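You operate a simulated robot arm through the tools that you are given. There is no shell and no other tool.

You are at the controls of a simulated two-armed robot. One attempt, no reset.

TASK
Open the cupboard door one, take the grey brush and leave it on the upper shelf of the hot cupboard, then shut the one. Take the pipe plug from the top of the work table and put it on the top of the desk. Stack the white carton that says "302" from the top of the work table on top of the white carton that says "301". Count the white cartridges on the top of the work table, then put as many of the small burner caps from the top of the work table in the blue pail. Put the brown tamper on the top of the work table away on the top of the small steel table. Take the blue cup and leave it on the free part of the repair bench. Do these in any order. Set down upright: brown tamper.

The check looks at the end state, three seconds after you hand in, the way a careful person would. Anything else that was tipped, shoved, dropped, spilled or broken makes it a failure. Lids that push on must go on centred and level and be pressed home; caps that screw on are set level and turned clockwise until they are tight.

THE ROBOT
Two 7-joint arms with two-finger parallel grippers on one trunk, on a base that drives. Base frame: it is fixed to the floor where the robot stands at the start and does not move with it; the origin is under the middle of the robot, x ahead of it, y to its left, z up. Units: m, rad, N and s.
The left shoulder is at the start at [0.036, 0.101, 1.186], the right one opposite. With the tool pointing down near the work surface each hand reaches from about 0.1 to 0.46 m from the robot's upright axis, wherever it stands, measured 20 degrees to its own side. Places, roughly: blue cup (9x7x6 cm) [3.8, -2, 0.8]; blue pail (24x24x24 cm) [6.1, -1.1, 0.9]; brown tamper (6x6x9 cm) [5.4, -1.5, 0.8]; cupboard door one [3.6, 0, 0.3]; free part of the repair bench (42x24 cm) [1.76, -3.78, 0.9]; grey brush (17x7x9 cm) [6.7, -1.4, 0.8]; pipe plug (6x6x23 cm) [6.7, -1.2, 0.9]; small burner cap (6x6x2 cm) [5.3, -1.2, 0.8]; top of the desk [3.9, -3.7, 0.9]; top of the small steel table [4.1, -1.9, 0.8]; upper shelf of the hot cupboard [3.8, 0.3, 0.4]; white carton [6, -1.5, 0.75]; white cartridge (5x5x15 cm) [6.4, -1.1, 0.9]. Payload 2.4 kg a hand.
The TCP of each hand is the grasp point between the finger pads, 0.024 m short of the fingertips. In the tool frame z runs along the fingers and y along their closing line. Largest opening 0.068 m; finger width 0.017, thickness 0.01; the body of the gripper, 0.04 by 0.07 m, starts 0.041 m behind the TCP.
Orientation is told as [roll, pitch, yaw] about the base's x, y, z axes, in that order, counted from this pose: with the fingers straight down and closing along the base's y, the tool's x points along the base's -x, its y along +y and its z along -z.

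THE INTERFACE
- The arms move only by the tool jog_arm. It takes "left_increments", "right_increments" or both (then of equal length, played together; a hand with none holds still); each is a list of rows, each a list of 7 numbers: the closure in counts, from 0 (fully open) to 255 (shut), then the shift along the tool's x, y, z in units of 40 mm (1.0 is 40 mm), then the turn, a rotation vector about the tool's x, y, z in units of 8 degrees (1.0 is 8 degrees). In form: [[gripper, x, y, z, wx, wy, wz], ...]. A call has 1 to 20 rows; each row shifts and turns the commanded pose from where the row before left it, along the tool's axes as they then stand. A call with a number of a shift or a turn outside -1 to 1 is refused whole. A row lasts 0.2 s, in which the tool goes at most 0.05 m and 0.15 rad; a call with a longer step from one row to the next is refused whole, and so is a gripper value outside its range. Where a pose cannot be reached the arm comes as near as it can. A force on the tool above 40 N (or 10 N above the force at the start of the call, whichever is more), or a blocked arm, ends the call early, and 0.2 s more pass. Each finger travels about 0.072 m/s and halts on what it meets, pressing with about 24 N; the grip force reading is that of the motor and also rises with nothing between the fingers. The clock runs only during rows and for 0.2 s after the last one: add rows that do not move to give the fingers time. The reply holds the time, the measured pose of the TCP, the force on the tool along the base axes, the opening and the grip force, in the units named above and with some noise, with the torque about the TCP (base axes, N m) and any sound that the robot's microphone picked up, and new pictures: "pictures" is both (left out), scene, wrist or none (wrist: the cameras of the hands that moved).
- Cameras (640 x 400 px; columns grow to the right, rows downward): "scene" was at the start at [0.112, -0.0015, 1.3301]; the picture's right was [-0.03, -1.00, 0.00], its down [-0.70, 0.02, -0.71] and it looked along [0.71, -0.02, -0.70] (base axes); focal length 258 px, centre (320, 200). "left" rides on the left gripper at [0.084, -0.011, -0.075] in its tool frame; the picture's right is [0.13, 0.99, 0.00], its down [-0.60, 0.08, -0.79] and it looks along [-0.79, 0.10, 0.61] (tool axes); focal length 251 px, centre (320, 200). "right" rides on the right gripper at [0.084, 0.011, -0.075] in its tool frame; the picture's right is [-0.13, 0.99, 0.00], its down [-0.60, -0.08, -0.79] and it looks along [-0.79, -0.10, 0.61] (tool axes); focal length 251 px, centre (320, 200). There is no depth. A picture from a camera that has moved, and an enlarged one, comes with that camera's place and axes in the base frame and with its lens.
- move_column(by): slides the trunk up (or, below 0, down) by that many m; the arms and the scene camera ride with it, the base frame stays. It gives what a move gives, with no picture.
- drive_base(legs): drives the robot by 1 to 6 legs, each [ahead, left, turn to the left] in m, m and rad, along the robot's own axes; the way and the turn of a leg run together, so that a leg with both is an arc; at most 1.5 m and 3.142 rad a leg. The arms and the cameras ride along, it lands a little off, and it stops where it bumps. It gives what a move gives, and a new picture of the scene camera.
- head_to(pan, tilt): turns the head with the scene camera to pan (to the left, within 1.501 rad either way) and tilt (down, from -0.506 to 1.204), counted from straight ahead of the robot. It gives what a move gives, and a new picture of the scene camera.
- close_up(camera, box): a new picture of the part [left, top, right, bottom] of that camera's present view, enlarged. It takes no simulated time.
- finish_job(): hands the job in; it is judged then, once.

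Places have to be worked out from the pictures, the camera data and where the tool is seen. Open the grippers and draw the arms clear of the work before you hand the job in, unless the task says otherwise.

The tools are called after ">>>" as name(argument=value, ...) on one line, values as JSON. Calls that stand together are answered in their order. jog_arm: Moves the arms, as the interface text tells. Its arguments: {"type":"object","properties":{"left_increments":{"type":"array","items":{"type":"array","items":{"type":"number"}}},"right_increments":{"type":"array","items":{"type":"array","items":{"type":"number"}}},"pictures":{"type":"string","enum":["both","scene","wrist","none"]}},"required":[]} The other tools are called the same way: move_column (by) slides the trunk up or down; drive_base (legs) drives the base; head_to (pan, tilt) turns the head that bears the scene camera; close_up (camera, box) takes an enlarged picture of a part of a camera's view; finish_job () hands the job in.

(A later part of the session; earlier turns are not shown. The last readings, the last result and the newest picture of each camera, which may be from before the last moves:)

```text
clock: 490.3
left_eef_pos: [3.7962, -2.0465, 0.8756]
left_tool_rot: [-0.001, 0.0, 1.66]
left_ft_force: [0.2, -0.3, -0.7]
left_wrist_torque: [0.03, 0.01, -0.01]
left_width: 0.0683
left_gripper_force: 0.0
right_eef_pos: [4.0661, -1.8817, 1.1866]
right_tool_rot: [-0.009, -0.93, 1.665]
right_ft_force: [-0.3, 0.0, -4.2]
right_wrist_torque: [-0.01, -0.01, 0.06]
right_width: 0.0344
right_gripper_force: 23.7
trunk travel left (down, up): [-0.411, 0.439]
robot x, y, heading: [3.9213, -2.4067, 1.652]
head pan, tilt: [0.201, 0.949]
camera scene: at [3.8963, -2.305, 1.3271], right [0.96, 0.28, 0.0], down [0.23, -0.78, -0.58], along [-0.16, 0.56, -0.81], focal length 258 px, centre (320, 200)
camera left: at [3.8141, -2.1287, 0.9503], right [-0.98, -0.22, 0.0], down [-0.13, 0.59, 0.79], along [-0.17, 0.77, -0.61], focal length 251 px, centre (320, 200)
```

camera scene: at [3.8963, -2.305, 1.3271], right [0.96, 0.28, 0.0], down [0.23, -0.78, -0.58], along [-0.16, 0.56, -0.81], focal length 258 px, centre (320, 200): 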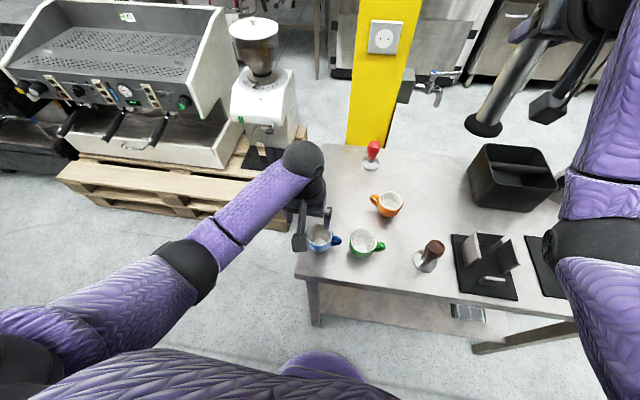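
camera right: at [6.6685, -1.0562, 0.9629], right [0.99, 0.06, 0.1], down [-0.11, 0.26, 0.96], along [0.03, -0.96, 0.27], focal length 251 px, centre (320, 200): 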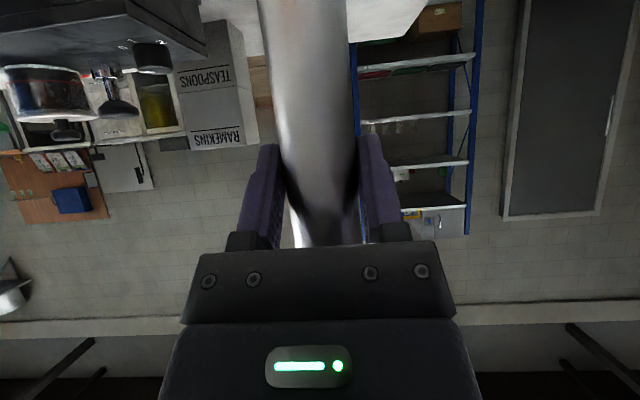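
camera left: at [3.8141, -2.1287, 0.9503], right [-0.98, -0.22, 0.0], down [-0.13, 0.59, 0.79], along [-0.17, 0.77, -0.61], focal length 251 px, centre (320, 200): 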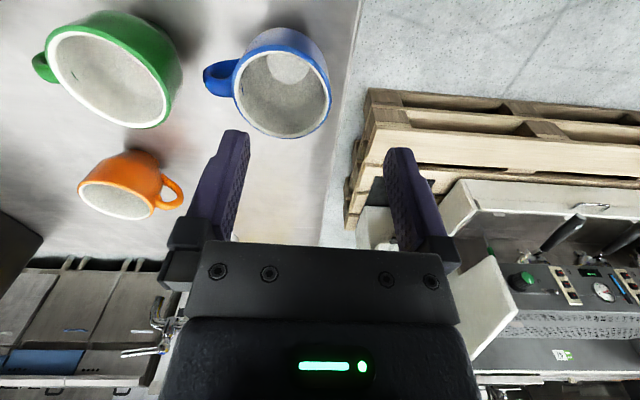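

Fine-tune by 5 mm and descend partway to verify the inner finger enters the cup.

>>> jog_arm(left_increments=[[0, 0.13, 0.13, 0, 0, 0, 0], [0, 0, 0, 0.5, 0, 0, 0], [0, 0, 0, 0.35, 0, 0, 0], [0, 0, 0, 0, 0, 0, 0]], pictures="wrist")

>>> close_up(camera="scene", box=[260, 180, 400, 270])

```text
clock: 491.3
left_eef_pos: [3.7893, -2.053, 0.8443]
left_tool_rot: [0.0, -0.004, 1.658]
left_ft_force: [0.7, 0.2, 0.0]
left_wrist_torque: [0.04, 0.01, 0.01]
left_width: 0.0681
left_gripper_force: 0.1
right_eef_pos: [4.066, -1.8811, 1.1859]
right_tool_rot: [-0.009, -0.931, 1.666]
right_ft_force: [-0.6, -0.2, -4.5]
right_wrist_torque: [-0.03, 0.0, 0.01]
right_width: 0.0344
right_gripper_force: 23.7
trunk travel left (down, up): [-0.411, 0.439]
robot x, y, heading: [3.9221, -2.4034, 1.654]
head pan, tilt: [0.201, 0.949]
camera left: at [3.8082, -2.1342, 0.918], right [-0.98, -0.22, 0.0], down [-0.13, 0.59, 0.79], along [-0.17, 0.78, -0.61], focal length 251 px, centre (320, 200)
```

left: 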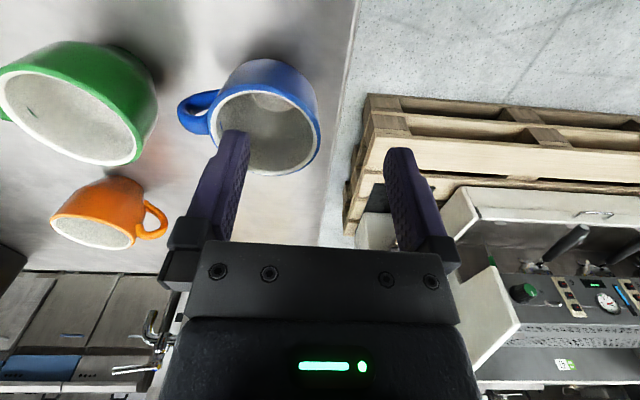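

```text
4.44 times, centred on (330, 225) of scene
camera zoom: at [3.8963, -2.3051, 1.3271], right [0.96, 0.28, 0.0], down [0.23, -0.78, -0.58], along [-0.16, 0.56, -0.81], focal length 1147 px, centre (276, 89)
```

zoom: 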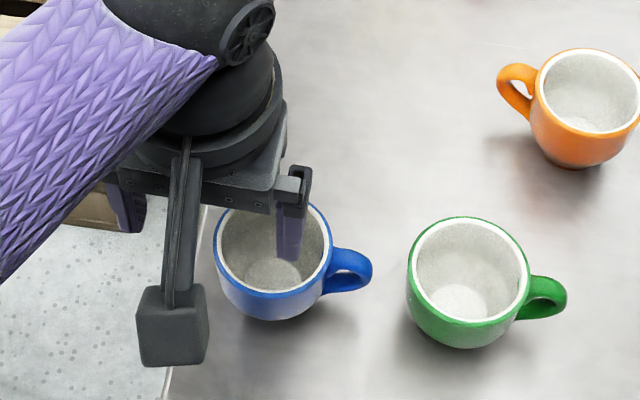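

The inner finger is inside the rim outline. Descend the remaining 27 mm.

>>> jog_arm(left_increments=[[0, 0, 0, 0.25, 0, 0, 0], [0, 0, 0, 0.25, 0, 0, 0], [0, 0, 0, 0.17, 0, 0, 0], [0, 0, 0, 0, 0, 0, 0]], pictures="wrist")

>>> close_up(camera="scene", box=[260, 180, 400, 270])

```text
clock: 492.3
left_eef_pos: [3.791, -2.0525, 0.817]
left_tool_rot: [0.001, -0.001, 1.66]
left_ft_force: [-0.1, 0.3, 0.6]
left_wrist_torque: [0.0, -0.01, 0.03]
left_width: 0.0679
left_gripper_force: 0.0
right_eef_pos: [4.0674, -1.8832, 1.1865]
right_tool_rot: [-0.01, -0.931, 1.664]
right_ft_force: [-0.2, 0.0, -5.1]
right_wrist_torque: [-0.02, 0.01, -0.03]
right_width: 0.0344
right_gripper_force: 23.5
trunk travel left (down, up): [-0.411, 0.439]
robot x, y, heading: [3.9234, -2.4093, 1.661]
head pan, tilt: [0.201, 0.949]
camera left: at [3.8087, -2.1348, 0.8918], right [-0.98, -0.22, 0.0], down [-0.13, 0.59, 0.79], along [-0.17, 0.78, -0.61], focal length 251 px, centre (320, 200)
```

left: 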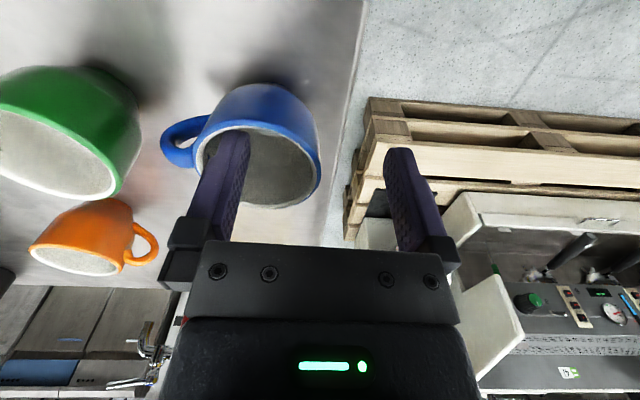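

```text
4.44 times, centred on (330, 225) of scene
camera zoom: at [3.8962, -2.305, 1.3271], right [0.96, 0.28, 0.0], down [0.23, -0.78, -0.58], along [-0.16, 0.56, -0.81], focal length 1147 px, centre (276, 89)
```

zoom: 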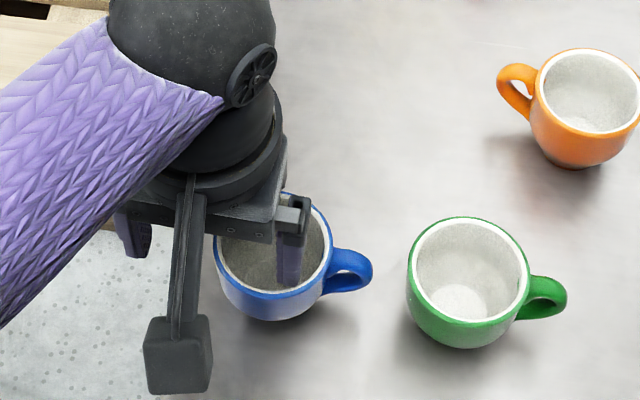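

The inner finger is inside the cup and the outer outside. Close on the wall and lift slowly.

>>> jog_arm(left_increments=[[80, 0, 0, 0, 0, 0, 0], [160, 0, 0, 0, 0, 0, 0], [255, 0, 0, 0, 0, 0, 0], [255, 0, 0, 0, 0, 0, 0], [255, 0, 0, 0, 0, 0, 0], [255, 0, 0, -0.15, 0, 0, 0], [255, 0, 0, -0.25, 0, 0, 0], [255, 0, 0, -0.4, 0, 0, 0], [255, 0, 0, -0.6, 0, 0, 0], [255, 0, 0, 0, 0, 0, 0]], pictures="wrist")

>>> close_up(camera="scene", box=[260, 160, 420, 270])

```text
clock: 494.5
left_eef_pos: [3.7897, -2.0543, 0.8725]
left_tool_rot: [0.0, -0.003, 1.66]
left_ft_force: [-0.1, -0.5, -0.8]
left_wrist_torque: [0.03, 0.0, 0.01]
left_width: 0.0038
left_gripper_force: 23.9
right_eef_pos: [4.0658, -1.8826, 1.1852]
right_tool_rot: [-0.01, -0.93, 1.666]
right_ft_force: [-0.2, -0.2, -4.5]
right_wrist_torque: [-0.05, -0.03, 0.0]
right_width: 0.0346
right_gripper_force: 24.2
trunk travel left (down, up): [-0.411, 0.439]
robot x, y, heading: [3.9227, -2.407, 1.653]
head pan, tilt: [0.201, 0.949]
camera left: at [3.808, -2.1354, 0.9473], right [-0.98, -0.22, 0.0], down [-0.13, 0.59, 0.79], along [-0.17, 0.77, -0.61], focal length 251 px, centre (320, 200)
```

left: 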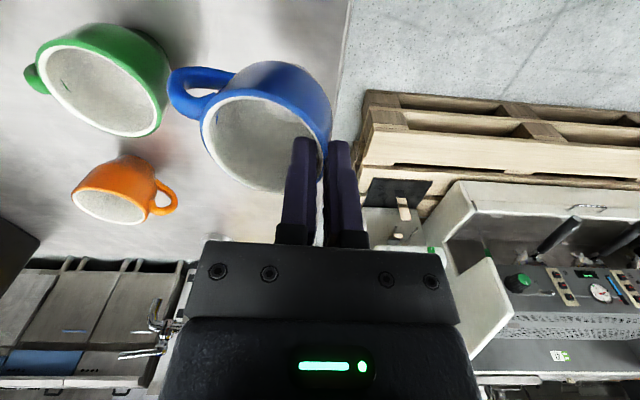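

```text
3.64 times, centred on (340, 215) of scene
camera zoom: at [3.8962, -2.305, 1.3271], right [0.96, 0.28, 0.0], down [0.23, -0.78, -0.58], along [-0.16, 0.56, -0.81], focal length 938 px, centre (247, 146)
```

zoom: 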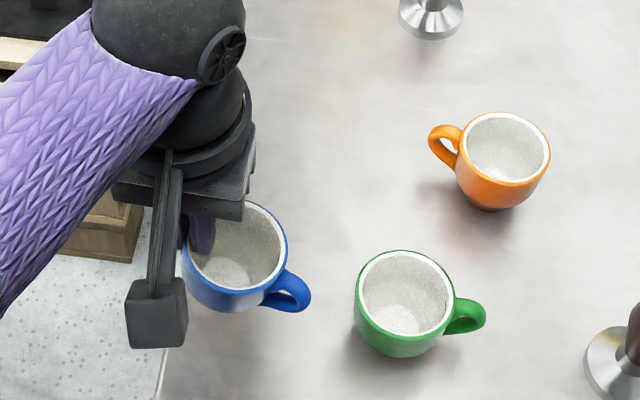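

Cup lifted cleanly by its rim. Raise the trunk, back off a little, and turn around toward the desk.

>>> move_column(by=0.18)

>>> drive_base(legs=[[-0.15, 0, 0], [0, 0, -3.09]])

>>> head_to(pan=0, tilt=0.6)

```text
clock: 496.5
left_eef_pos: [3.7899, -2.0535, 1.0527]
left_tool_rot: [-0.001, 0.001, 1.66]
left_ft_force: [-0.5, 0.2, -1.3]
left_wrist_torque: [-0.01, 0.03, 0.0]
left_width: 0.0037
left_gripper_force: 23.5
right_eef_pos: [4.0664, -1.8828, 1.3658]
right_tool_rot: [-0.008, -0.93, 1.665]
right_ft_force: [-0.2, 0.1, -3.8]
right_wrist_torque: [-0.05, -0.01, -0.01]
right_width: 0.0342
right_gripper_force: 23.7
trunk travel left (down, up): [-0.591, 0.259]
robot x, y, heading: [3.9228, -2.4054, 1.657]
head pan, tilt: [0.201, 0.949]
```

```text
clock: 505.1
left_eef_pos: [4.0727, -2.9061, 1.0532]
left_tool_rot: [-0.001, -0.002, -1.456]
left_ft_force: [-0.5, 0.1, -1.2]
left_wrist_torque: [-0.01, 0.01, -0.03]
left_width: 0.0041
left_gripper_force: 23.9
right_eef_pos: [3.8024, -3.0852, 1.3657]
right_tool_rot: [-0.01, -0.928, -1.448]
right_ft_force: [0.1, 0.9, -4.7]
right_wrist_torque: [0.04, -0.02, -0.03]
right_width: 0.0344
right_gripper_force: 23.8
trunk travel left (down, up): [-0.591, 0.259]
robot x, y, heading: [3.9321, -2.5532, -1.458]
head pan, tilt: [0.201, 0.949]
camera scene: at [3.9554, -2.6403, 1.5078], right [-0.95, -0.31, 0.0], down [-0.25, 0.77, -0.58], along [0.18, -0.55, -0.81], focal length 258 px, centre (320, 200)
```

scene: 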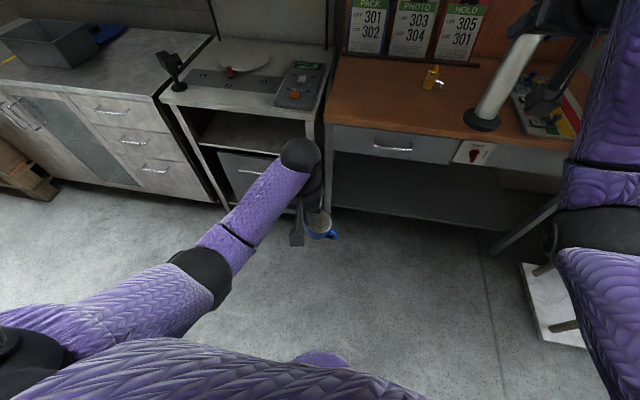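

```text
clock: 505.9
left_eef_pos: [4.0736, -2.9066, 1.0525]
left_tool_rot: [0.002, -0.002, -1.453]
left_ft_force: [-0.1, 0.3, -1.1]
left_wrist_torque: [0.03, 0.02, -0.01]
left_width: 0.0041
left_gripper_force: 23.7
right_eef_pos: [3.8034, -3.0847, 1.3661]
right_tool_rot: [-0.01, -0.931, -1.447]
right_ft_force: [0.3, -0.4, -3.9]
right_wrist_torque: [0.03, -0.02, 0.01]
right_width: 0.0342
right_gripper_force: 24.2
trunk travel left (down, up): [-0.591, 0.259]
robot x, y, heading: [3.9353, -2.5578, -1.46]
head pan, tilt: [0.0, 0.6]
camera scene: at [3.943, -2.6589, 1.5361], right [-0.99, -0.11, 0.0], down [-0.06, 0.56, -0.82], along [0.09, -0.82, -0.57], focal length 258 px, centre (320, 200)
```

scene: 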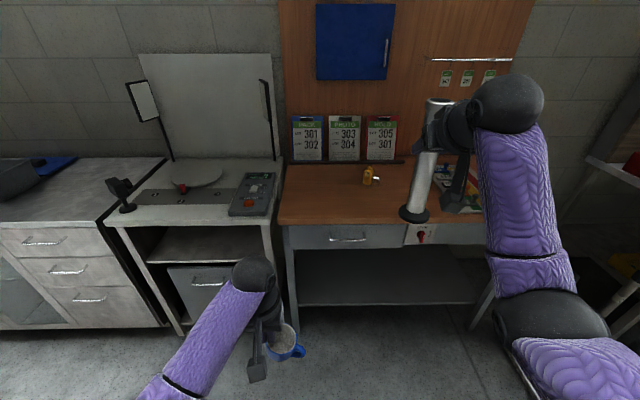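

Desk top has a free area around (4.0,-3.56). Bring the plug hand back down relative to the shoulders and retract the cup hand a bit, in free space.

>>> jog_arm(left_increments=[[255, 0.4, 0, 0.35, 0, 0, 0], [255, 0.4, 0, 0.35, 0, 0, 0], [255, 0.4, 0, 0.35, 0, 0, 0], [255, 0.4, 0, 0.3, 0, 0, 0], [255, 0.3, 0, 0.2, 0, 0, 0]], right_increments=[[255, 0.64, 0, 0.48, 0, 0, 0], [255, 0.64, 0, 0.48, 0, 0, 0], [255, 0.64, 0, 0.48, 0, 0, 0], [255, 0.64, 0, 0.48, 0, 0, 0], [255, 0.64, 0, 0.48, 0, 0, 0]])

```text
clock: 507.1
left_eef_pos: [4.0643, -2.8297, 0.9899]
left_tool_rot: [0.0, -0.002, -1.454]
left_ft_force: [0.4, 0.1, -0.9]
left_wrist_torque: [0.0, -0.01, -0.02]
left_width: 0.0043
left_gripper_force: 23.7
right_eef_pos: [3.8012, -3.0864, 1.2048]
right_tool_rot: [-0.009, -0.931, -1.446]
right_ft_force: [0.3, 0.0, -4.9]
right_wrist_torque: [0.05, 0.0, -0.02]
right_width: 0.0345
right_gripper_force: 24.2
trunk travel left (down, up): [-0.591, 0.259]
robot x, y, heading: [3.9329, -2.5594, -1.457]
head pan, tilt: [0.0, 0.6]
camera scene: at [3.9429, -2.6587, 1.5362], right [-0.99, -0.11, 0.0], down [-0.06, 0.56, -0.82], along [0.09, -0.82, -0.57], focal length 258 px, centre (320, 200)
camera right: at [3.7994, -2.9751, 1.1812], right [0.99, 0.04, 0.1], down [-0.11, 0.27, 0.96], along [0.01, -0.96, 0.27], focal length 251 px, centre (320, 200)
camera left: at [4.0436, -2.7464, 1.0649], right [0.97, 0.24, 0.0], down [0.15, -0.59, 0.79], along [0.19, -0.77, -0.61], focal length 251 px, centre (320, 200)
```

scene: 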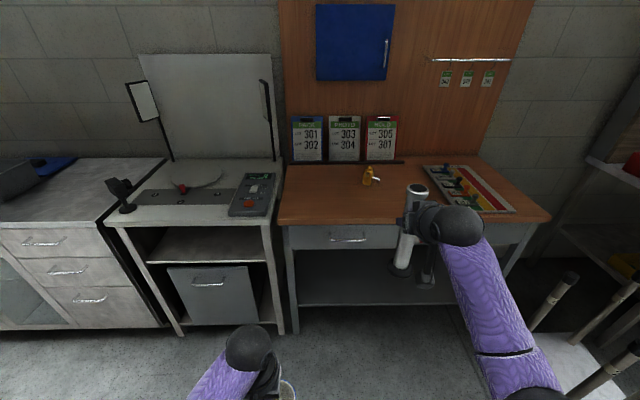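
right: 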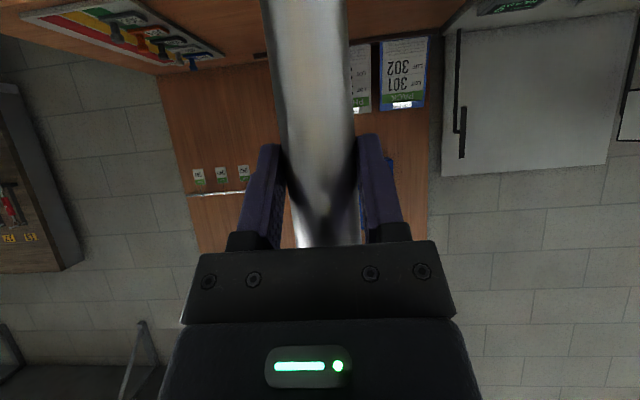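
left: 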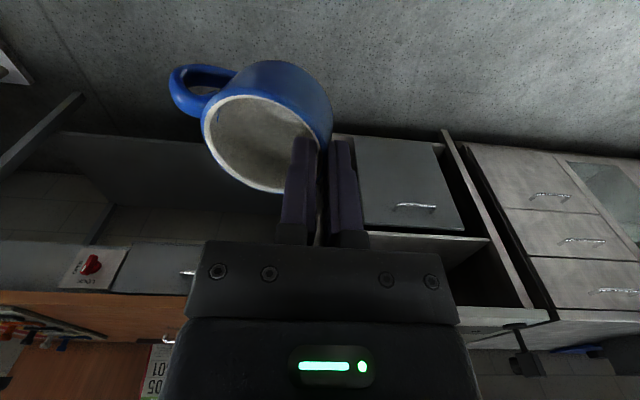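

Drive toward the desk.

>>> drive_base(legs=[[0, 0.122, 0], [0.38, 0, 0]])

>>> head_to(pan=-0.2, tilt=0.95)

```text
clock: 510.4
left_eef_pos: [4.2339, -3.1959, 0.9901]
left_tool_rot: [0.001, 0.001, -1.44]
left_ft_force: [0.3, -0.4, -0.3]
left_wrist_torque: [-0.01, -0.04, 0.01]
left_width: 0.0038
left_gripper_force: 23.5
right_eef_pos: [3.9761, -3.4553, 1.2039]
right_tool_rot: [-0.01, -0.93, -1.436]
right_ft_force: [-1.2, -0.7, -5.1]
right_wrist_torque: [0.05, 0.0, 0.01]
right_width: 0.0346
right_gripper_force: 24.0
trunk travel left (down, up): [-0.591, 0.259]
robot x, y, heading: [4.0955, -2.9255, -1.441]
head pan, tilt: [0.0, 0.6]
camera scene: at [4.1101, -3.0267, 1.5361], right [-0.99, -0.13, 0.0], down [-0.07, 0.56, -0.82], along [0.1, -0.82, -0.57], focal length 258 px, centre (320, 200)
```

scene: 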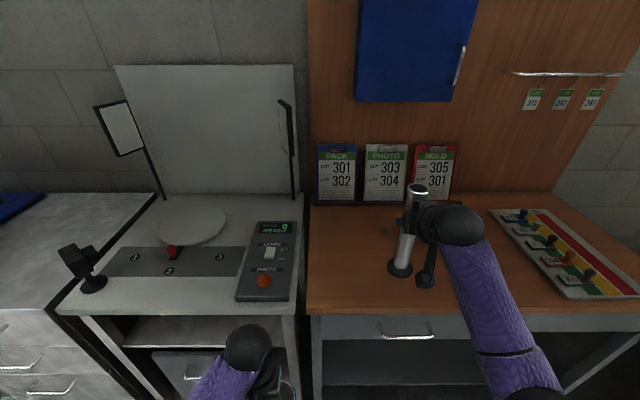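

```text
clock: 511.2
left_eef_pos: [4.234, -3.1948, 0.9905]
left_tool_rot: [0.0, -0.003, -1.439]
left_ft_force: [0.5, -0.5, -1.0]
left_wrist_torque: [-0.02, -0.02, -0.01]
left_width: 0.0041
left_gripper_force: 23.8
right_eef_pos: [3.9751, -3.4548, 1.2041]
right_tool_rot: [-0.01, -0.931, -1.436]
right_ft_force: [0.8, 0.5, -5.0]
right_wrist_torque: [0.05, 0.0, 0.01]
right_width: 0.0345
right_gripper_force: 24.1
trunk travel left (down, up): [-0.591, 0.259]
robot x, y, heading: [4.0961, -2.9235, -1.442]
head pan, tilt: [-0.201, 0.949]
camera scene: at [4.0936, -3.0109, 1.5078], right [-1.0, 0.07, 0.0], down [0.06, 0.81, -0.58], along [-0.04, -0.58, -0.81], focal length 258 px, centre (320, 200)
```

scene: 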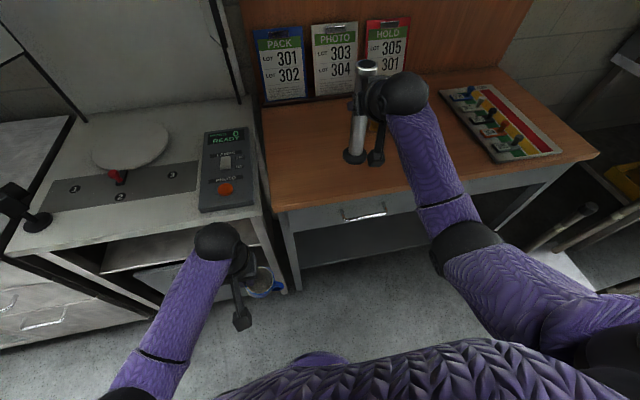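

Advance 0.11 m so the plug is above the desk ~10 cm inside its edge, then lower the trunk gradually.

>>> drive_base(legs=[[0.11, 0, 0]])

>>> move_column(by=-0.12)

>>> head_to(pan=-0.25, tilt=0.85)

```text
clock: 512.4
left_eef_pos: [4.2483, -3.3047, 0.9908]
left_tool_rot: [0.0, 0.0, -1.44]
left_ft_force: [-0.4, 0.3, -0.3]
left_wrist_torque: [0.01, -0.04, 0.03]
left_width: 0.0041
left_gripper_force: 23.7
right_eef_pos: [3.9868, -3.5651, 1.2034]
right_tool_rot: [-0.009, -0.928, -1.437]
right_ft_force: [-0.5, -0.2, -5.5]
right_wrist_torque: [0.05, -0.01, 0.02]
right_width: 0.0346
right_gripper_force: 24.3
trunk travel left (down, up): [-0.591, 0.259]
robot x, y, heading: [4.1082, -3.032, -1.444]
head pan, tilt: [-0.201, 0.949]
camera scene: at [4.1071, -3.1207, 1.5077], right [-1.0, 0.08, 0.0], down [0.06, 0.81, -0.58], along [-0.04, -0.58, -0.81], focal length 258 px, centre (320, 200)
```

scene: 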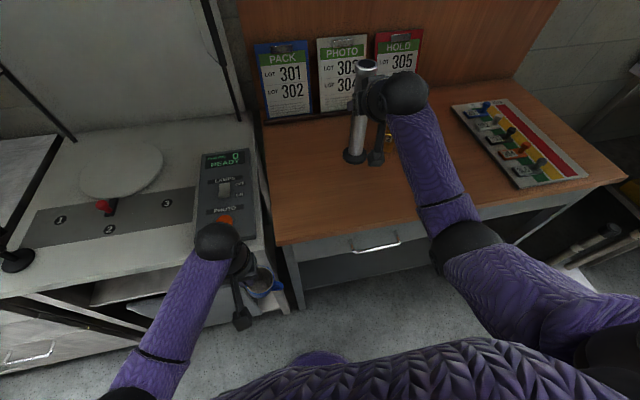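

```text
clock: 513.9
left_eef_pos: [4.2471, -3.3041, 0.8714]
left_tool_rot: [0.0, 0.0, -1.441]
left_ft_force: [0.1, 0.1, -1.2]
left_wrist_torque: [-0.03, -0.01, 0.03]
left_width: 0.0039
left_gripper_force: 23.8
right_eef_pos: [3.9872, -3.5629, 1.0841]
right_tool_rot: [-0.01, -0.93, -1.436]
right_ft_force: [0.1, 0.0, -5.8]
right_wrist_torque: [0.09, -0.02, 0.01]
right_width: 0.0341
right_gripper_force: 23.8
trunk travel left (down, up): [-0.471, 0.379]
robot x, y, heading: [4.1137, -3.033, -1.447]
head pan, tilt: [-0.201, 0.949]
```

```text
clock: 514.6
left_eef_pos: [4.247, -3.3041, 0.8716]
left_tool_rot: [-0.001, -0.001, -1.441]
left_ft_force: [-0.1, -0.6, 0.1]
left_wrist_torque: [0.01, 0.0, 0.02]
left_width: 0.0041
left_gripper_force: 24.0
right_eef_pos: [3.9872, -3.5638, 1.085]
right_tool_rot: [-0.008, -0.93, -1.437]
right_ft_force: [-0.8, 0.4, -4.8]
right_wrist_torque: [0.01, 0.01, 0.02]
right_width: 0.0343
right_gripper_force: 24.3
trunk travel left (down, up): [-0.471, 0.379]
robot x, y, heading: [4.1149, -3.0369, -1.446]
head pan, tilt: [-0.25, 0.85]
camera scene: at [4.1038, -3.1327, 1.3949], right [-0.99, 0.13, 0.0], down [0.09, 0.75, -0.66], along [-0.08, -0.65, -0.75], focal length 258 px, centre (320, 200)
```

scene: 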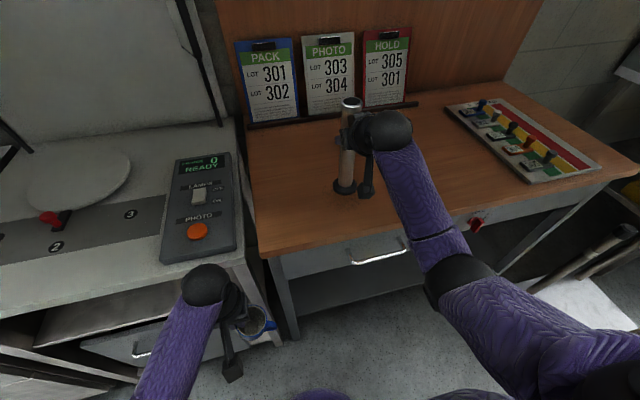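

Plug base ≈0.935. Lower the right hand in small steps to the desk surface.

>>> jog_arm(right_increments=[[255, 0.16, 0, 0.12, 0, 0, 0], [255, 0.16, 0, 0.12, 0, 0, 0], [255, 0.08, 0, 0.06, 0, 0, 0], [255, 0.08, 0, 0.06, 0, 0, 0], [255, 0.08, 0, 0.06, 0, 0, 0]], pictures="none")

```text
clock: 515.8
left_eef_pos: [4.247, -3.3039, 0.8704]
left_tool_rot: [0.001, -0.003, -1.442]
left_ft_force: [0.4, 0.5, -1.2]
left_wrist_torque: [-0.02, -0.03, 0.0]
left_width: 0.0041
left_gripper_force: 23.9
right_eef_pos: [3.9858, -3.5653, 1.0579]
right_tool_rot: [-0.01, -0.929, -1.433]
right_ft_force: [-0.3, 0.5, -4.4]
right_wrist_torque: [0.07, -0.01, 0.01]
right_width: 0.0345
right_gripper_force: 24.3
trunk travel left (down, up): [-0.471, 0.379]
robot x, y, heading: [4.111, -3.0322, -1.443]
head pan, tilt: [-0.25, 0.85]
```

Still free at base ≈0.908; continue down in 3–4 mm steps.

>>> jog_arm(right_increments=[[255, 0.08, 0, 0.06, 0, 0, 0], [255, 0.08, 0, 0.06, 0, 0, 0], [255, 0.06, 0, 0.045, 0, 0, 0], [255, 0.06, 0, 0.045, 0, 0, 0], [255, 0.06, 0, 0.045, 0, 0, 0], [255, 0.06, 0, 0.045, 0, 0, 0]], pictures="scene")

```text
clock: 517.2
left_eef_pos: [4.2471, -3.3024, 0.8719]
left_tool_rot: [0.002, -0.003, -1.44]
left_ft_force: [-0.7, -0.8, -0.9]
left_wrist_torque: [-0.02, -0.01, 0.02]
left_width: 0.0041
left_gripper_force: 23.9
right_eef_pos: [3.9864, -3.5611, 1.0381]
right_tool_rot: [-0.009, -0.934, -1.436]
right_ft_force: [-2.4, -0.1, 20.3]
right_wrist_torque: [-0.21, -0.32, 0.04]
right_width: 0.0345
right_gripper_force: 25.0
trunk travel left (down, up): [-0.471, 0.379]
robot x, y, heading: [4.1107, -3.0325, -1.451]
head pan, tilt: [-0.25, 0.85]
camera scene: at [4.1038, -3.1303, 1.3952], right [-0.99, 0.13, 0.0], down [0.09, 0.74, -0.66], along [-0.08, -0.66, -0.75], focal length 258 px, centre (320, 200)
```

scene: 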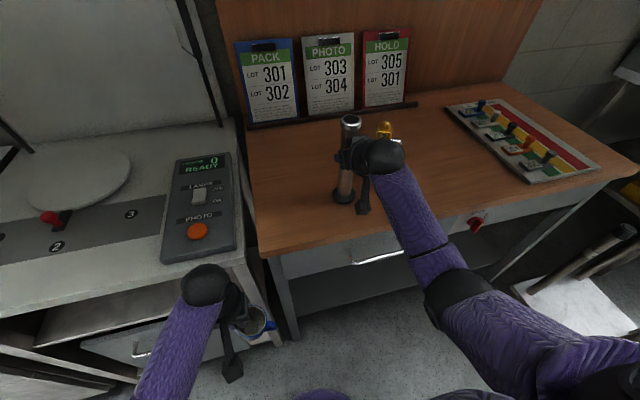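

Plug stands on the desk (contact 20 N). Relieve, open, and withdraw along the tool axis.

>>> jog_arm(right_increments=[[255, -0.04, 0, -0.03, 0, 0, 0], [200, 0, 0, 0, 0, 0, 0], [140, 0, 0, 0, 0, 0, 0], [60, 0, 0, 0, 0, 0, 0], [0, 0, 0, 0, 0, 0, 0], [0, 0, 0, 0, 0, 0, 0], [0, 0, 0, -0.3, 0, 0, 0], [0, 0, 0, -0.6, 0, 0, 0], [0, 0, 0, -0.8, 0, 0, 0], [0, 0, 0, -0.8, 0, 0, 0]], pictures="both")

```text
clock: 519.4
left_eef_pos: [4.2467, -3.3034, 0.8711]
left_tool_rot: [0.0, -0.002, -1.441]
left_ft_force: [0.4, -0.1, -0.7]
left_wrist_torque: [-0.03, -0.06, -0.02]
left_width: 0.0042
left_gripper_force: 24.1
right_eef_pos: [3.9759, -3.479, 1.099]
right_tool_rot: [-0.01, -0.933, -1.436]
right_ft_force: [-0.4, 0.2, 0.3]
right_wrist_torque: [-0.02, 0.0, 0.0]
right_width: 0.0678
right_gripper_force: 0.3
trunk travel left (down, up): [-0.471, 0.379]
robot x, y, heading: [4.1112, -3.0321, -1.447]
head pan, tilt: [-0.25, 0.85]
camera scene: at [4.1038, -3.1321, 1.395], right [-0.99, 0.13, 0.0], down [0.09, 0.75, -0.66], along [-0.08, -0.65, -0.75], focal length 258 px, centre (320, 200)
camera right: at [3.9721, -3.3678, 1.0763], right [0.99, 0.05, 0.1], down [-0.11, 0.26, 0.96], along [0.02, -0.96, 0.27], focal length 251 px, centre (320, 200)
```

scene: 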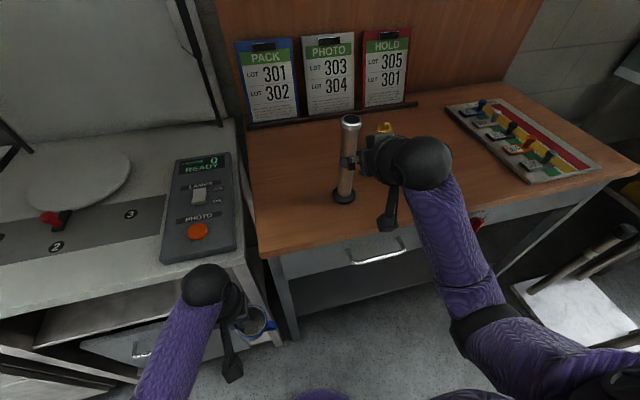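
right: 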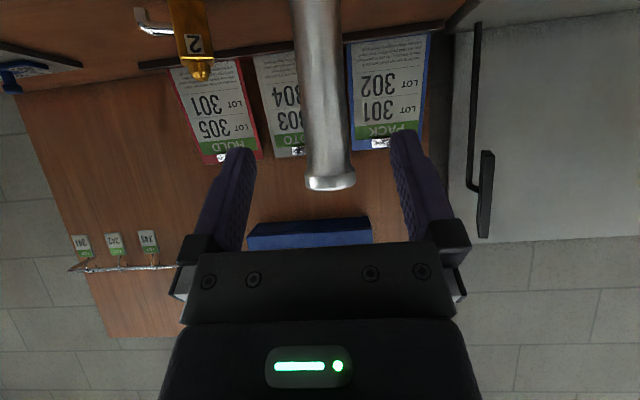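

Plug stands upright on the desk. Back off, raise, and drive toward the repair bench.

>>> drive_base(legs=[[-0.5, 0, 0], [0, 0, -1.69]])

>>> move_column(by=0.18)

>>> head_to(pan=0.1, tilt=0.5)

```text
clock: 526.3
left_eef_pos: [3.7748, -2.6439, 0.871]
left_tool_rot: [0.0, 0.0, -3.112]
left_ft_force: [-1.1, -0.6, -1.3]
left_wrist_torque: [-0.03, 0.01, -0.03]
left_width: 0.0043
left_gripper_force: 23.9
right_eef_pos: [3.626, -2.3572, 1.0996]
right_tool_rot: [-0.009, -0.929, -3.105]
right_ft_force: [0.3, 0.0, 0.3]
right_wrist_torque: [0.02, -0.02, -0.01]
right_width: 0.0679
right_gripper_force: 0.0
trunk travel left (down, up): [-0.471, 0.379]
robot x, y, heading: [4.0579, -2.5362, -3.109]
head pan, tilt: [-0.25, 0.85]
camera scene: at [3.9566, -2.5186, 1.395], right [0.22, 0.97, 0.0], down [0.73, -0.17, -0.66], along [-0.64, 0.15, -0.75], focal length 258 px, centre (320, 200)
```

scene: 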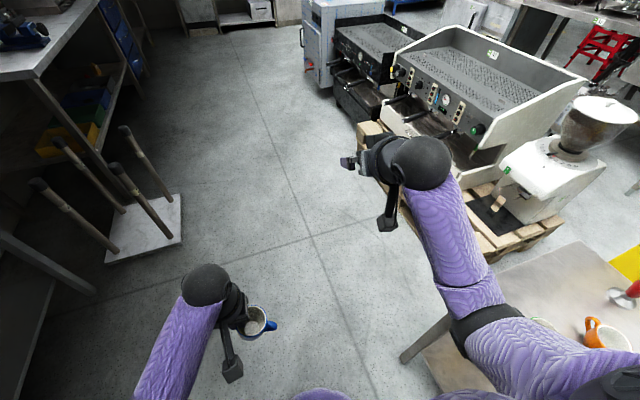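

```text
clock: 528.3
left_eef_pos: [3.7737, -2.6439, 1.0506]
left_tool_rot: [-0.001, -0.002, -3.113]
left_ft_force: [0.1, -0.1, -0.4]
left_wrist_torque: [0.0, 0.0, 0.03]
left_width: 0.0038
left_gripper_force: 23.6
right_eef_pos: [3.6269, -2.3568, 1.2787]
right_tool_rot: [-0.01, -0.931, -3.104]
right_ft_force: [0.2, 0.7, -0.3]
right_wrist_torque: [0.02, 0.0, -0.04]
right_width: 0.0679
right_gripper_force: 0.0
trunk travel left (down, up): [-0.651, 0.199]
robot x, y, heading: [4.057, -2.5375, -3.117]
head pan, tilt: [-0.25, 0.85]
```

```text
clock: 529.1
left_eef_pos: [3.7742, -2.6436, 1.0508]
left_tool_rot: [0.0, -0.002, -3.114]
left_ft_force: [0.5, 0.0, -1.2]
left_wrist_torque: [-0.01, 0.01, -0.01]
left_width: 0.0041
left_gripper_force: 24.8
right_eef_pos: [3.6263, -2.3563, 1.2787]
right_tool_rot: [-0.009, -0.93, -3.106]
right_ft_force: [0.1, -0.2, 0.1]
right_wrist_torque: [-0.01, 0.01, 0.02]
right_width: 0.068
right_gripper_force: 0.0
trunk travel left (down, up): [-0.651, 0.199]
robot x, y, heading: [4.0616, -2.5339, -3.114]
head pan, tilt: [0.099, 0.499]
camera scene: at [3.9533, -2.547, 1.6053], right [-0.12, 0.99, 0.0], down [0.48, 0.06, -0.88], along [-0.87, -0.11, -0.48], focal length 258 px, centre (320, 200)
```

scene: 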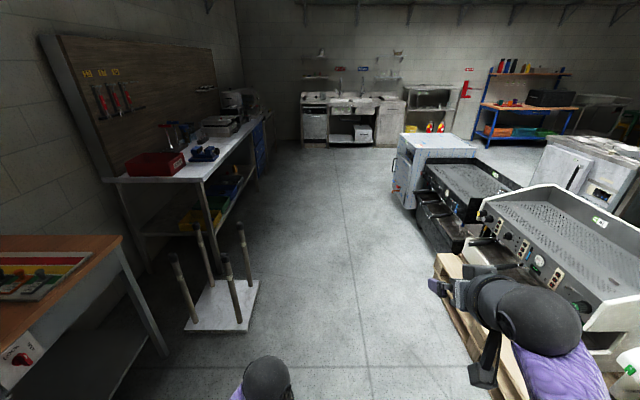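

The lane is clear. Zoom on the repair bench to see its layout.

>>> close_up(camera="scene", box=[90, 60, 290, 220])

>>> drive_base(legs=[[1.2, 0, 0], [0.9, 0, 0], [0, 0, 1.67]])

>>> head_to(pan=0, tilt=0.55)

```text
2.50 times, centred on (190, 140) of scene
camera zoom: at [3.9533, -2.547, 1.6053], right [-0.12, 0.99, 0.0], down [0.48, 0.06, -0.88], along [-0.87, -0.11, -0.48], focal length 645 px, centre (645, 350)
```

zoom: 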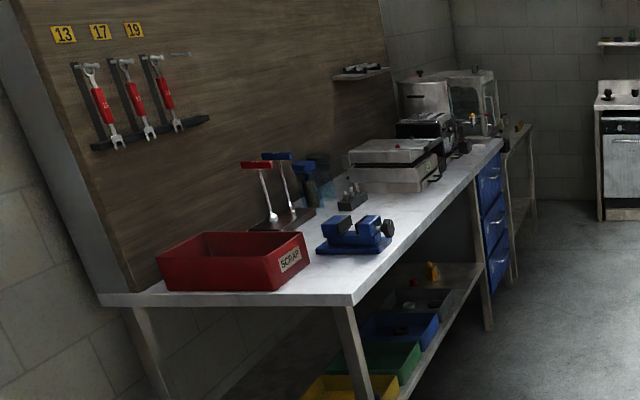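

```text
clock: 543.7
left_eef_pos: [2.0476, -2.8791, 1.0498]
left_tool_rot: [0.0, -0.003, -1.474]
left_ft_force: [0.5, 0.0, -0.6]
left_wrist_torque: [-0.01, -0.03, 0.0]
left_width: 0.004
left_gripper_force: 23.8
right_eef_pos: [1.7715, -3.0465, 1.2779]
right_tool_rot: [-0.008, -0.929, -1.469]
right_ft_force: [-0.3, -0.2, 1.2]
right_wrist_torque: [-0.01, 0.0, 0.0]
right_width: 0.0682
right_gripper_force: 0.0
trunk travel left (down, up): [-0.651, 0.199]
robot x, y, heading: [1.9208, -2.6031, -1.48]
head pan, tilt: [0.099, 0.499]
camera scene: at [1.9392, -2.7048, 1.6054], right [-0.98, -0.19, 0.0], down [-0.09, 0.47, -0.88], along [0.17, -0.86, -0.48], focal length 258 px, centre (320, 200)
```

scene: 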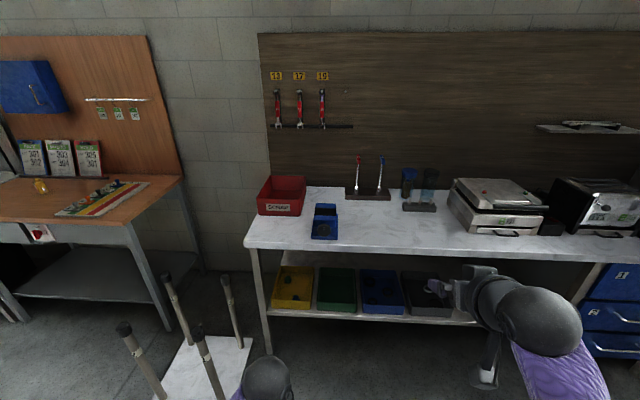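

```text
clock: 544.4
left_eef_pos: [2.0486, -2.8791, 1.0512]
left_tool_rot: [0.0, -0.003, -1.474]
left_ft_force: [-0.2, 0.8, -0.7]
left_wrist_torque: [0.0, -0.03, -0.03]
left_width: 0.0043
left_gripper_force: 23.9
right_eef_pos: [1.7723, -3.0462, 1.2785]
right_tool_rot: [-0.008, -0.931, -1.469]
right_ft_force: [0.6, 1.0, -0.1]
right_wrist_torque: [-0.02, -0.01, -0.02]
right_width: 0.068
right_gripper_force: 0.1
trunk travel left (down, up): [-0.651, 0.199]
robot x, y, heading: [1.9217, -2.6033, -1.478]
head pan, tilt: [0.0, 0.55]
camera scene: at [1.9301, -2.7049, 1.6008], right [-1.0, -0.09, 0.0], down [-0.05, 0.52, -0.85], along [0.08, -0.85, -0.52], focal length 258 px, centre (320, 200)
```

scene: 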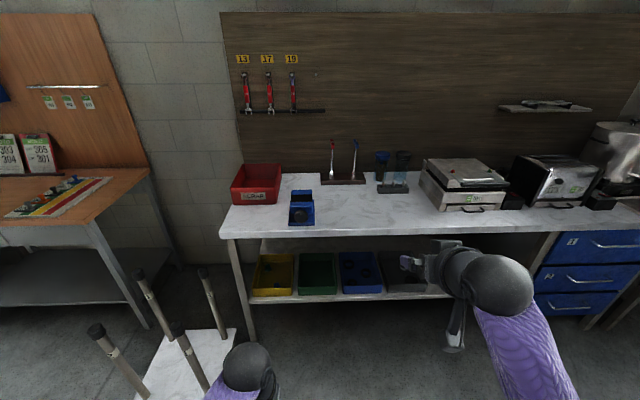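

The free part of the bench is between the blue vise and the grill, around (1.76,-3.75). Lift/retract the right hand, then move in.

>>> jog_arm(right_increments=[[0, -0.125, 0, -0.8, 0, 0, 0], [0, -0.125, 0, -0.8, 0, 0, 0], [0, -0.125, 0, -0.8, 0, 0, 0], [0, -0.125, 0, -0.8, 0, 0, 0]], pictures="none")

>>> drive_base(legs=[[0, -0.32, 0], [0.5, 0, 0]])

>>> head_to(pan=0.05, tilt=0.9)

```text
clock: 545.4
left_eef_pos: [2.0477, -2.8796, 1.0506]
left_tool_rot: [-0.001, -0.002, -1.474]
left_ft_force: [0.8, -0.8, -1.5]
left_wrist_torque: [0.01, -0.05, -0.02]
left_width: 0.0039
left_gripper_force: 23.8
right_eef_pos: [1.7605, -2.963, 1.3747]
right_tool_rot: [-0.008, -0.931, -1.469]
right_ft_force: [-0.8, 0.1, 0.2]
right_wrist_torque: [-0.01, 0.0, 0.03]
right_width: 0.0681
right_gripper_force: 0.2
right hand out of reach, approached as far as the arm can: row 4
trunk travel left (down, up): [-0.651, 0.199]
robot x, y, heading: [1.9231, -2.604, -1.477]
head pan, tilt: [0.0, 0.55]
```

```text
clock: 550.1
left_eef_pos: [1.7784, -3.4105, 1.0499]
left_tool_rot: [-0.001, 0.0, -1.476]
left_ft_force: [0.1, 0.1, -1.2]
left_wrist_torque: [-0.02, -0.01, -0.01]
left_width: 0.0039
left_gripper_force: 23.5
right_eef_pos: [1.4928, -3.4947, 1.373]
right_tool_rot: [-0.009, -0.927, -1.468]
right_ft_force: [-0.3, -0.9, -0.1]
right_wrist_torque: [0.0, 0.0, -0.01]
right_width: 0.0679
right_gripper_force: 0.1
trunk travel left (down, up): [-0.651, 0.199]
robot x, y, heading: [1.6563, -3.133, -1.479]
head pan, tilt: [0.0, 0.55]
camera scene: at [1.661, -3.2359, 1.6007], right [-1.0, -0.09, 0.0], down [-0.05, 0.52, -0.85], along [0.08, -0.85, -0.52], focal length 258 px, centre (320, 200)
```

scene: 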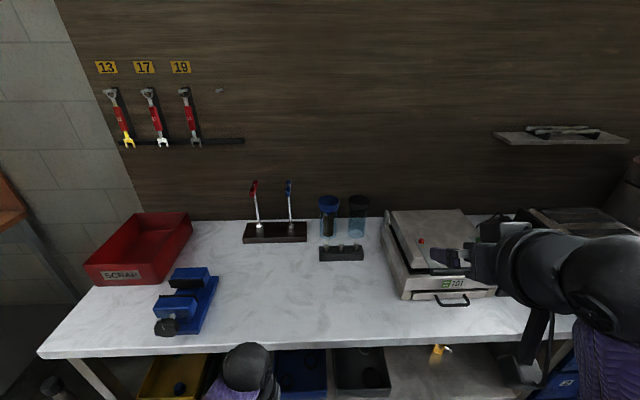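

```text
clock: 550.9
left_eef_pos: [1.7793, -3.4105, 1.0506]
left_tool_rot: [-0.001, -0.001, -1.474]
left_ft_force: [0.4, 0.6, -1.4]
left_wrist_torque: [0.0, 0.0, -0.02]
left_width: 0.0041
left_gripper_force: 23.8
right_eef_pos: [1.4931, -3.4931, 1.3733]
right_tool_rot: [-0.008, -0.931, -1.467]
right_ft_force: [0.1, -0.7, 0.4]
right_wrist_torque: [-0.04, -0.01, -0.01]
right_width: 0.0681
right_gripper_force: 0.0
trunk travel left (down, up): [-0.651, 0.199]
robot x, y, heading: [1.6506, -3.1361, -1.483]
head pan, tilt: [0.051, 0.901]
camera scene: at [1.6635, -3.2207, 1.5715], right [-0.99, -0.14, 0.0], down [-0.11, 0.78, -0.62], along [0.09, -0.62, -0.78], focal length 258 px, centre (320, 200)
```

scene: 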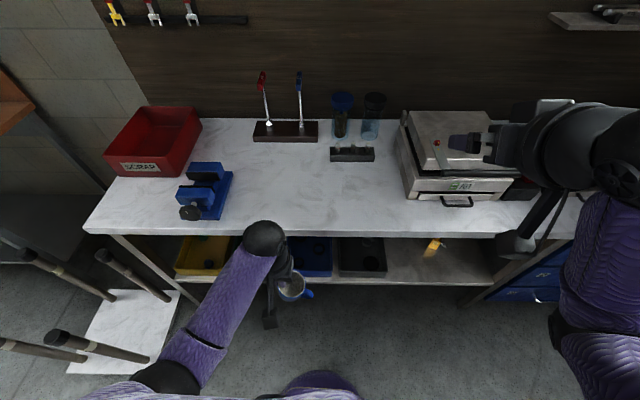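

Free area confirmed at ≈(1.75,-3.75). Advance the base 0.23 and extend the left arm ~0.1.

>>> drive_base(legs=[[0.23, -0.02, 0]])

>>> jog_arm(left_increments=[[255, -0.6, 0, 0, 0, 0, 0], [255, -0.6, 0, 0, 0, 0, 0], [255, -0.6, 0, 0, 0, 0, 0], [255, -0.6, 0, 0, 0, 0, 0], [255, 0, 0, 0, 0, 0, 0]])

```text
clock: 552.6
left_eef_pos: [1.7824, -3.6353, 1.0496]
left_tool_rot: [-0.001, 0.001, -1.467]
left_ft_force: [0.2, -0.1, -1.1]
left_wrist_torque: [0.0, -0.03, 0.0]
left_width: 0.0039
left_gripper_force: 23.9
right_eef_pos: [1.4963, -3.7225, 1.3748]
right_tool_rot: [-0.009, -0.929, -1.46]
right_ft_force: [0.0, -0.7, -0.3]
right_wrist_torque: [0.02, 0.01, -0.02]
right_width: 0.0682
right_gripper_force: 0.0
trunk travel left (down, up): [-0.651, 0.199]
robot x, y, heading: [1.6551, -3.3603, -1.472]
head pan, tilt: [0.051, 0.901]
camera scene: at [1.6657, -3.4482, 1.5714], right [-0.99, -0.15, 0.0], down [-0.12, 0.78, -0.62], along [0.09, -0.61, -0.78], focal length 258 px, centre (320, 200)
```

scene: 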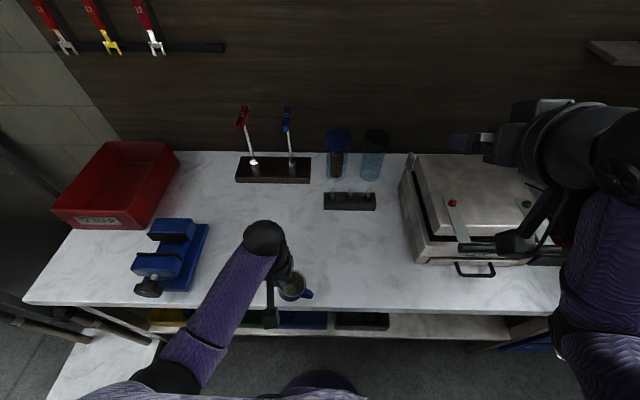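

```text
clock: 553.8
left_eef_pos: [1.7922, -3.7317, 1.0505]
left_tool_rot: [0.0, -0.003, -1.467]
left_ft_force: [-0.5, 0.3, -0.3]
left_wrist_torque: [-0.02, -0.03, -0.03]
left_width: 0.0042
left_gripper_force: 23.9
right_eef_pos: [1.4975, -3.7201, 1.3744]
right_tool_rot: [-0.009, -0.932, -1.461]
right_ft_force: [0.1, 0.8, 0.3]
right_wrist_torque: [-0.01, -0.03, 0.0]
right_width: 0.0679
right_gripper_force: 0.0
trunk travel left (down, up): [-0.651, 0.199]
robot x, y, heading: [1.6561, -3.3609, -1.475]
head pan, tilt: [0.051, 0.901]
camera scene: at [1.6658, -3.4468, 1.5715], right [-0.99, -0.15, 0.0], down [-0.12, 0.78, -0.62], along [0.09, -0.61, -0.78], focal length 258 px, centre (320, 200)
camera left: at [1.7735, -3.6475, 1.1255], right [0.97, 0.23, 0.0], down [0.14, -0.59, 0.79], along [0.18, -0.77, -0.61], focal length 251 px, centre (320, 200)
```

scene: 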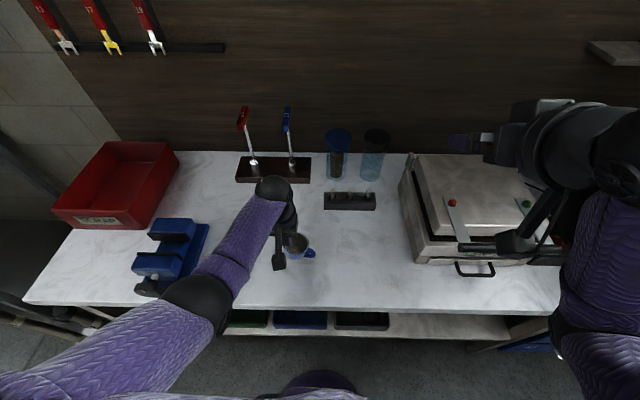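
left: 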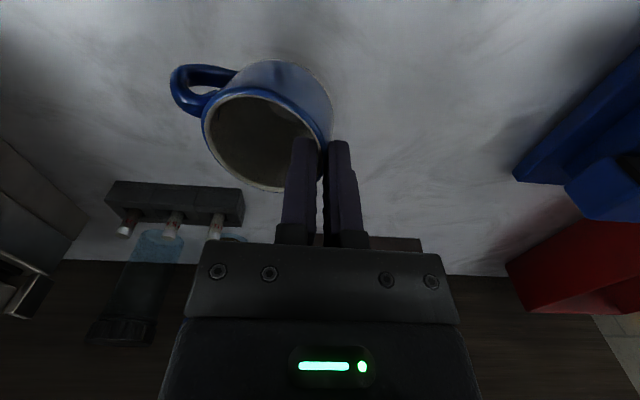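

Cup is above the free area. Lower the trunk 7 cm, then ease down by small steps.

>>> move_column(by=-0.06)

>>> jog_arm(left_increments=[[255, 0, 0, 0.1, 0, 0, 0], [255, 0, 0, 0.1, 0, 0, 0], [255, 0, 0, 0.08, 0, 0, 0], [255, 0, 0, 0.08, 0, 0, 0]], pictures="wrist")

```text
clock: 554.8
left_eef_pos: [1.7934, -3.73, 0.9905]
left_tool_rot: [0.0, -0.002, -1.467]
left_ft_force: [-0.4, 0.2, -1.3]
left_wrist_torque: [0.01, 0.02, -0.01]
left_width: 0.0039
left_gripper_force: 23.8
right_eef_pos: [1.4965, -3.7218, 1.3135]
right_tool_rot: [-0.007, -0.928, -1.461]
right_ft_force: [0.1, 0.0, -1.1]
right_wrist_torque: [0.0, 0.0, -0.03]
right_width: 0.0683
right_gripper_force: 0.1
trunk travel left (down, up): [-0.591, 0.259]
robot x, y, heading: [1.6538, -3.3647, -1.467]
head pan, tilt: [0.051, 0.901]
```

```text
clock: 555.8
left_eef_pos: [1.7933, -3.7312, 0.9763]
left_tool_rot: [0.001, -0.001, -1.467]
left_ft_force: [0.0, 1.1, 3.0]
left_wrist_torque: [-0.01, 0.11, 0.01]
left_width: 0.0039
left_gripper_force: 24.0
right_eef_pos: [1.4972, -3.7214, 1.3148]
right_tool_rot: [-0.008, -0.928, -1.461]
right_ft_force: [1.0, 0.3, 0.4]
right_wrist_torque: [-0.01, -0.02, -0.01]
right_width: 0.0681
right_gripper_force: 0.0
trunk travel left (down, up): [-0.591, 0.259]
robot x, y, heading: [1.6537, -3.3659, -1.469]
head pan, tilt: [0.051, 0.901]
camera left: at [1.7728, -3.6467, 1.0507], right [0.97, 0.23, 0.0], down [0.14, -0.59, 0.79], along [0.18, -0.77, -0.61], focal length 251 px, centre (320, 200)
```

left: 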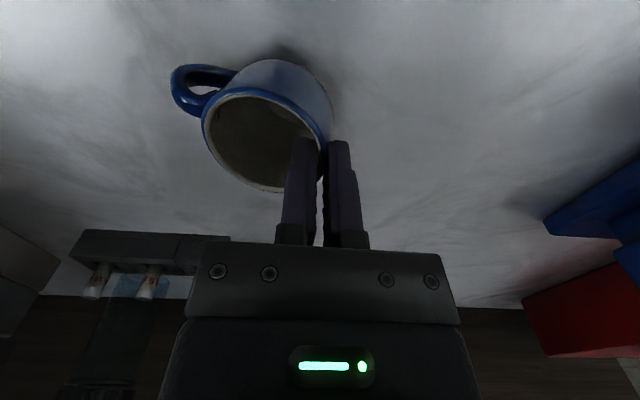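

Light contact begins. A bit more to seat it fully.

>>> jog_arm(left_increments=[[255, 0, 0, 0.04, 0, 0, 0], [255, 0, 0, 0.04, 0, 0, 0], [255, 0, 0, 0, 0, 0, 0]], pictures="wrist")

```text
clock: 556.6
left_eef_pos: [1.7933, -3.7305, 0.9729]
left_tool_rot: [0.0, -0.004, -1.465]
left_ft_force: [8.0, 1.3, 20.6]
left_wrist_torque: [-0.05, 0.23, 0.01]
left_width: 0.004
left_gripper_force: 23.7
right_eef_pos: [1.4978, -3.7207, 1.3149]
right_tool_rot: [-0.009, -0.927, -1.459]
right_ft_force: [-0.4, 0.5, -0.4]
right_wrist_torque: [-0.01, 0.03, 0.04]
right_width: 0.0679
right_gripper_force: 0.1
trunk travel left (down, up): [-0.591, 0.259]
robot x, y, heading: [1.6569, -3.3593, -1.47]
head pan, tilt: [0.051, 0.901]
camera left: at [1.7741, -3.6465, 1.0477], right [0.97, 0.23, 0.0], down [0.14, -0.59, 0.8], along [0.18, -0.77, -0.61], focal length 251 px, centre (320, 200)
```

left: 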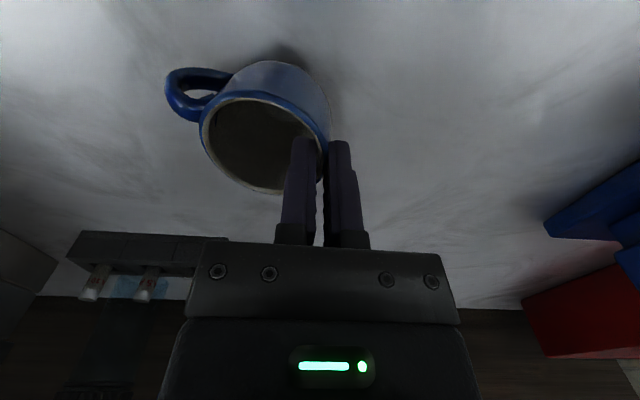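

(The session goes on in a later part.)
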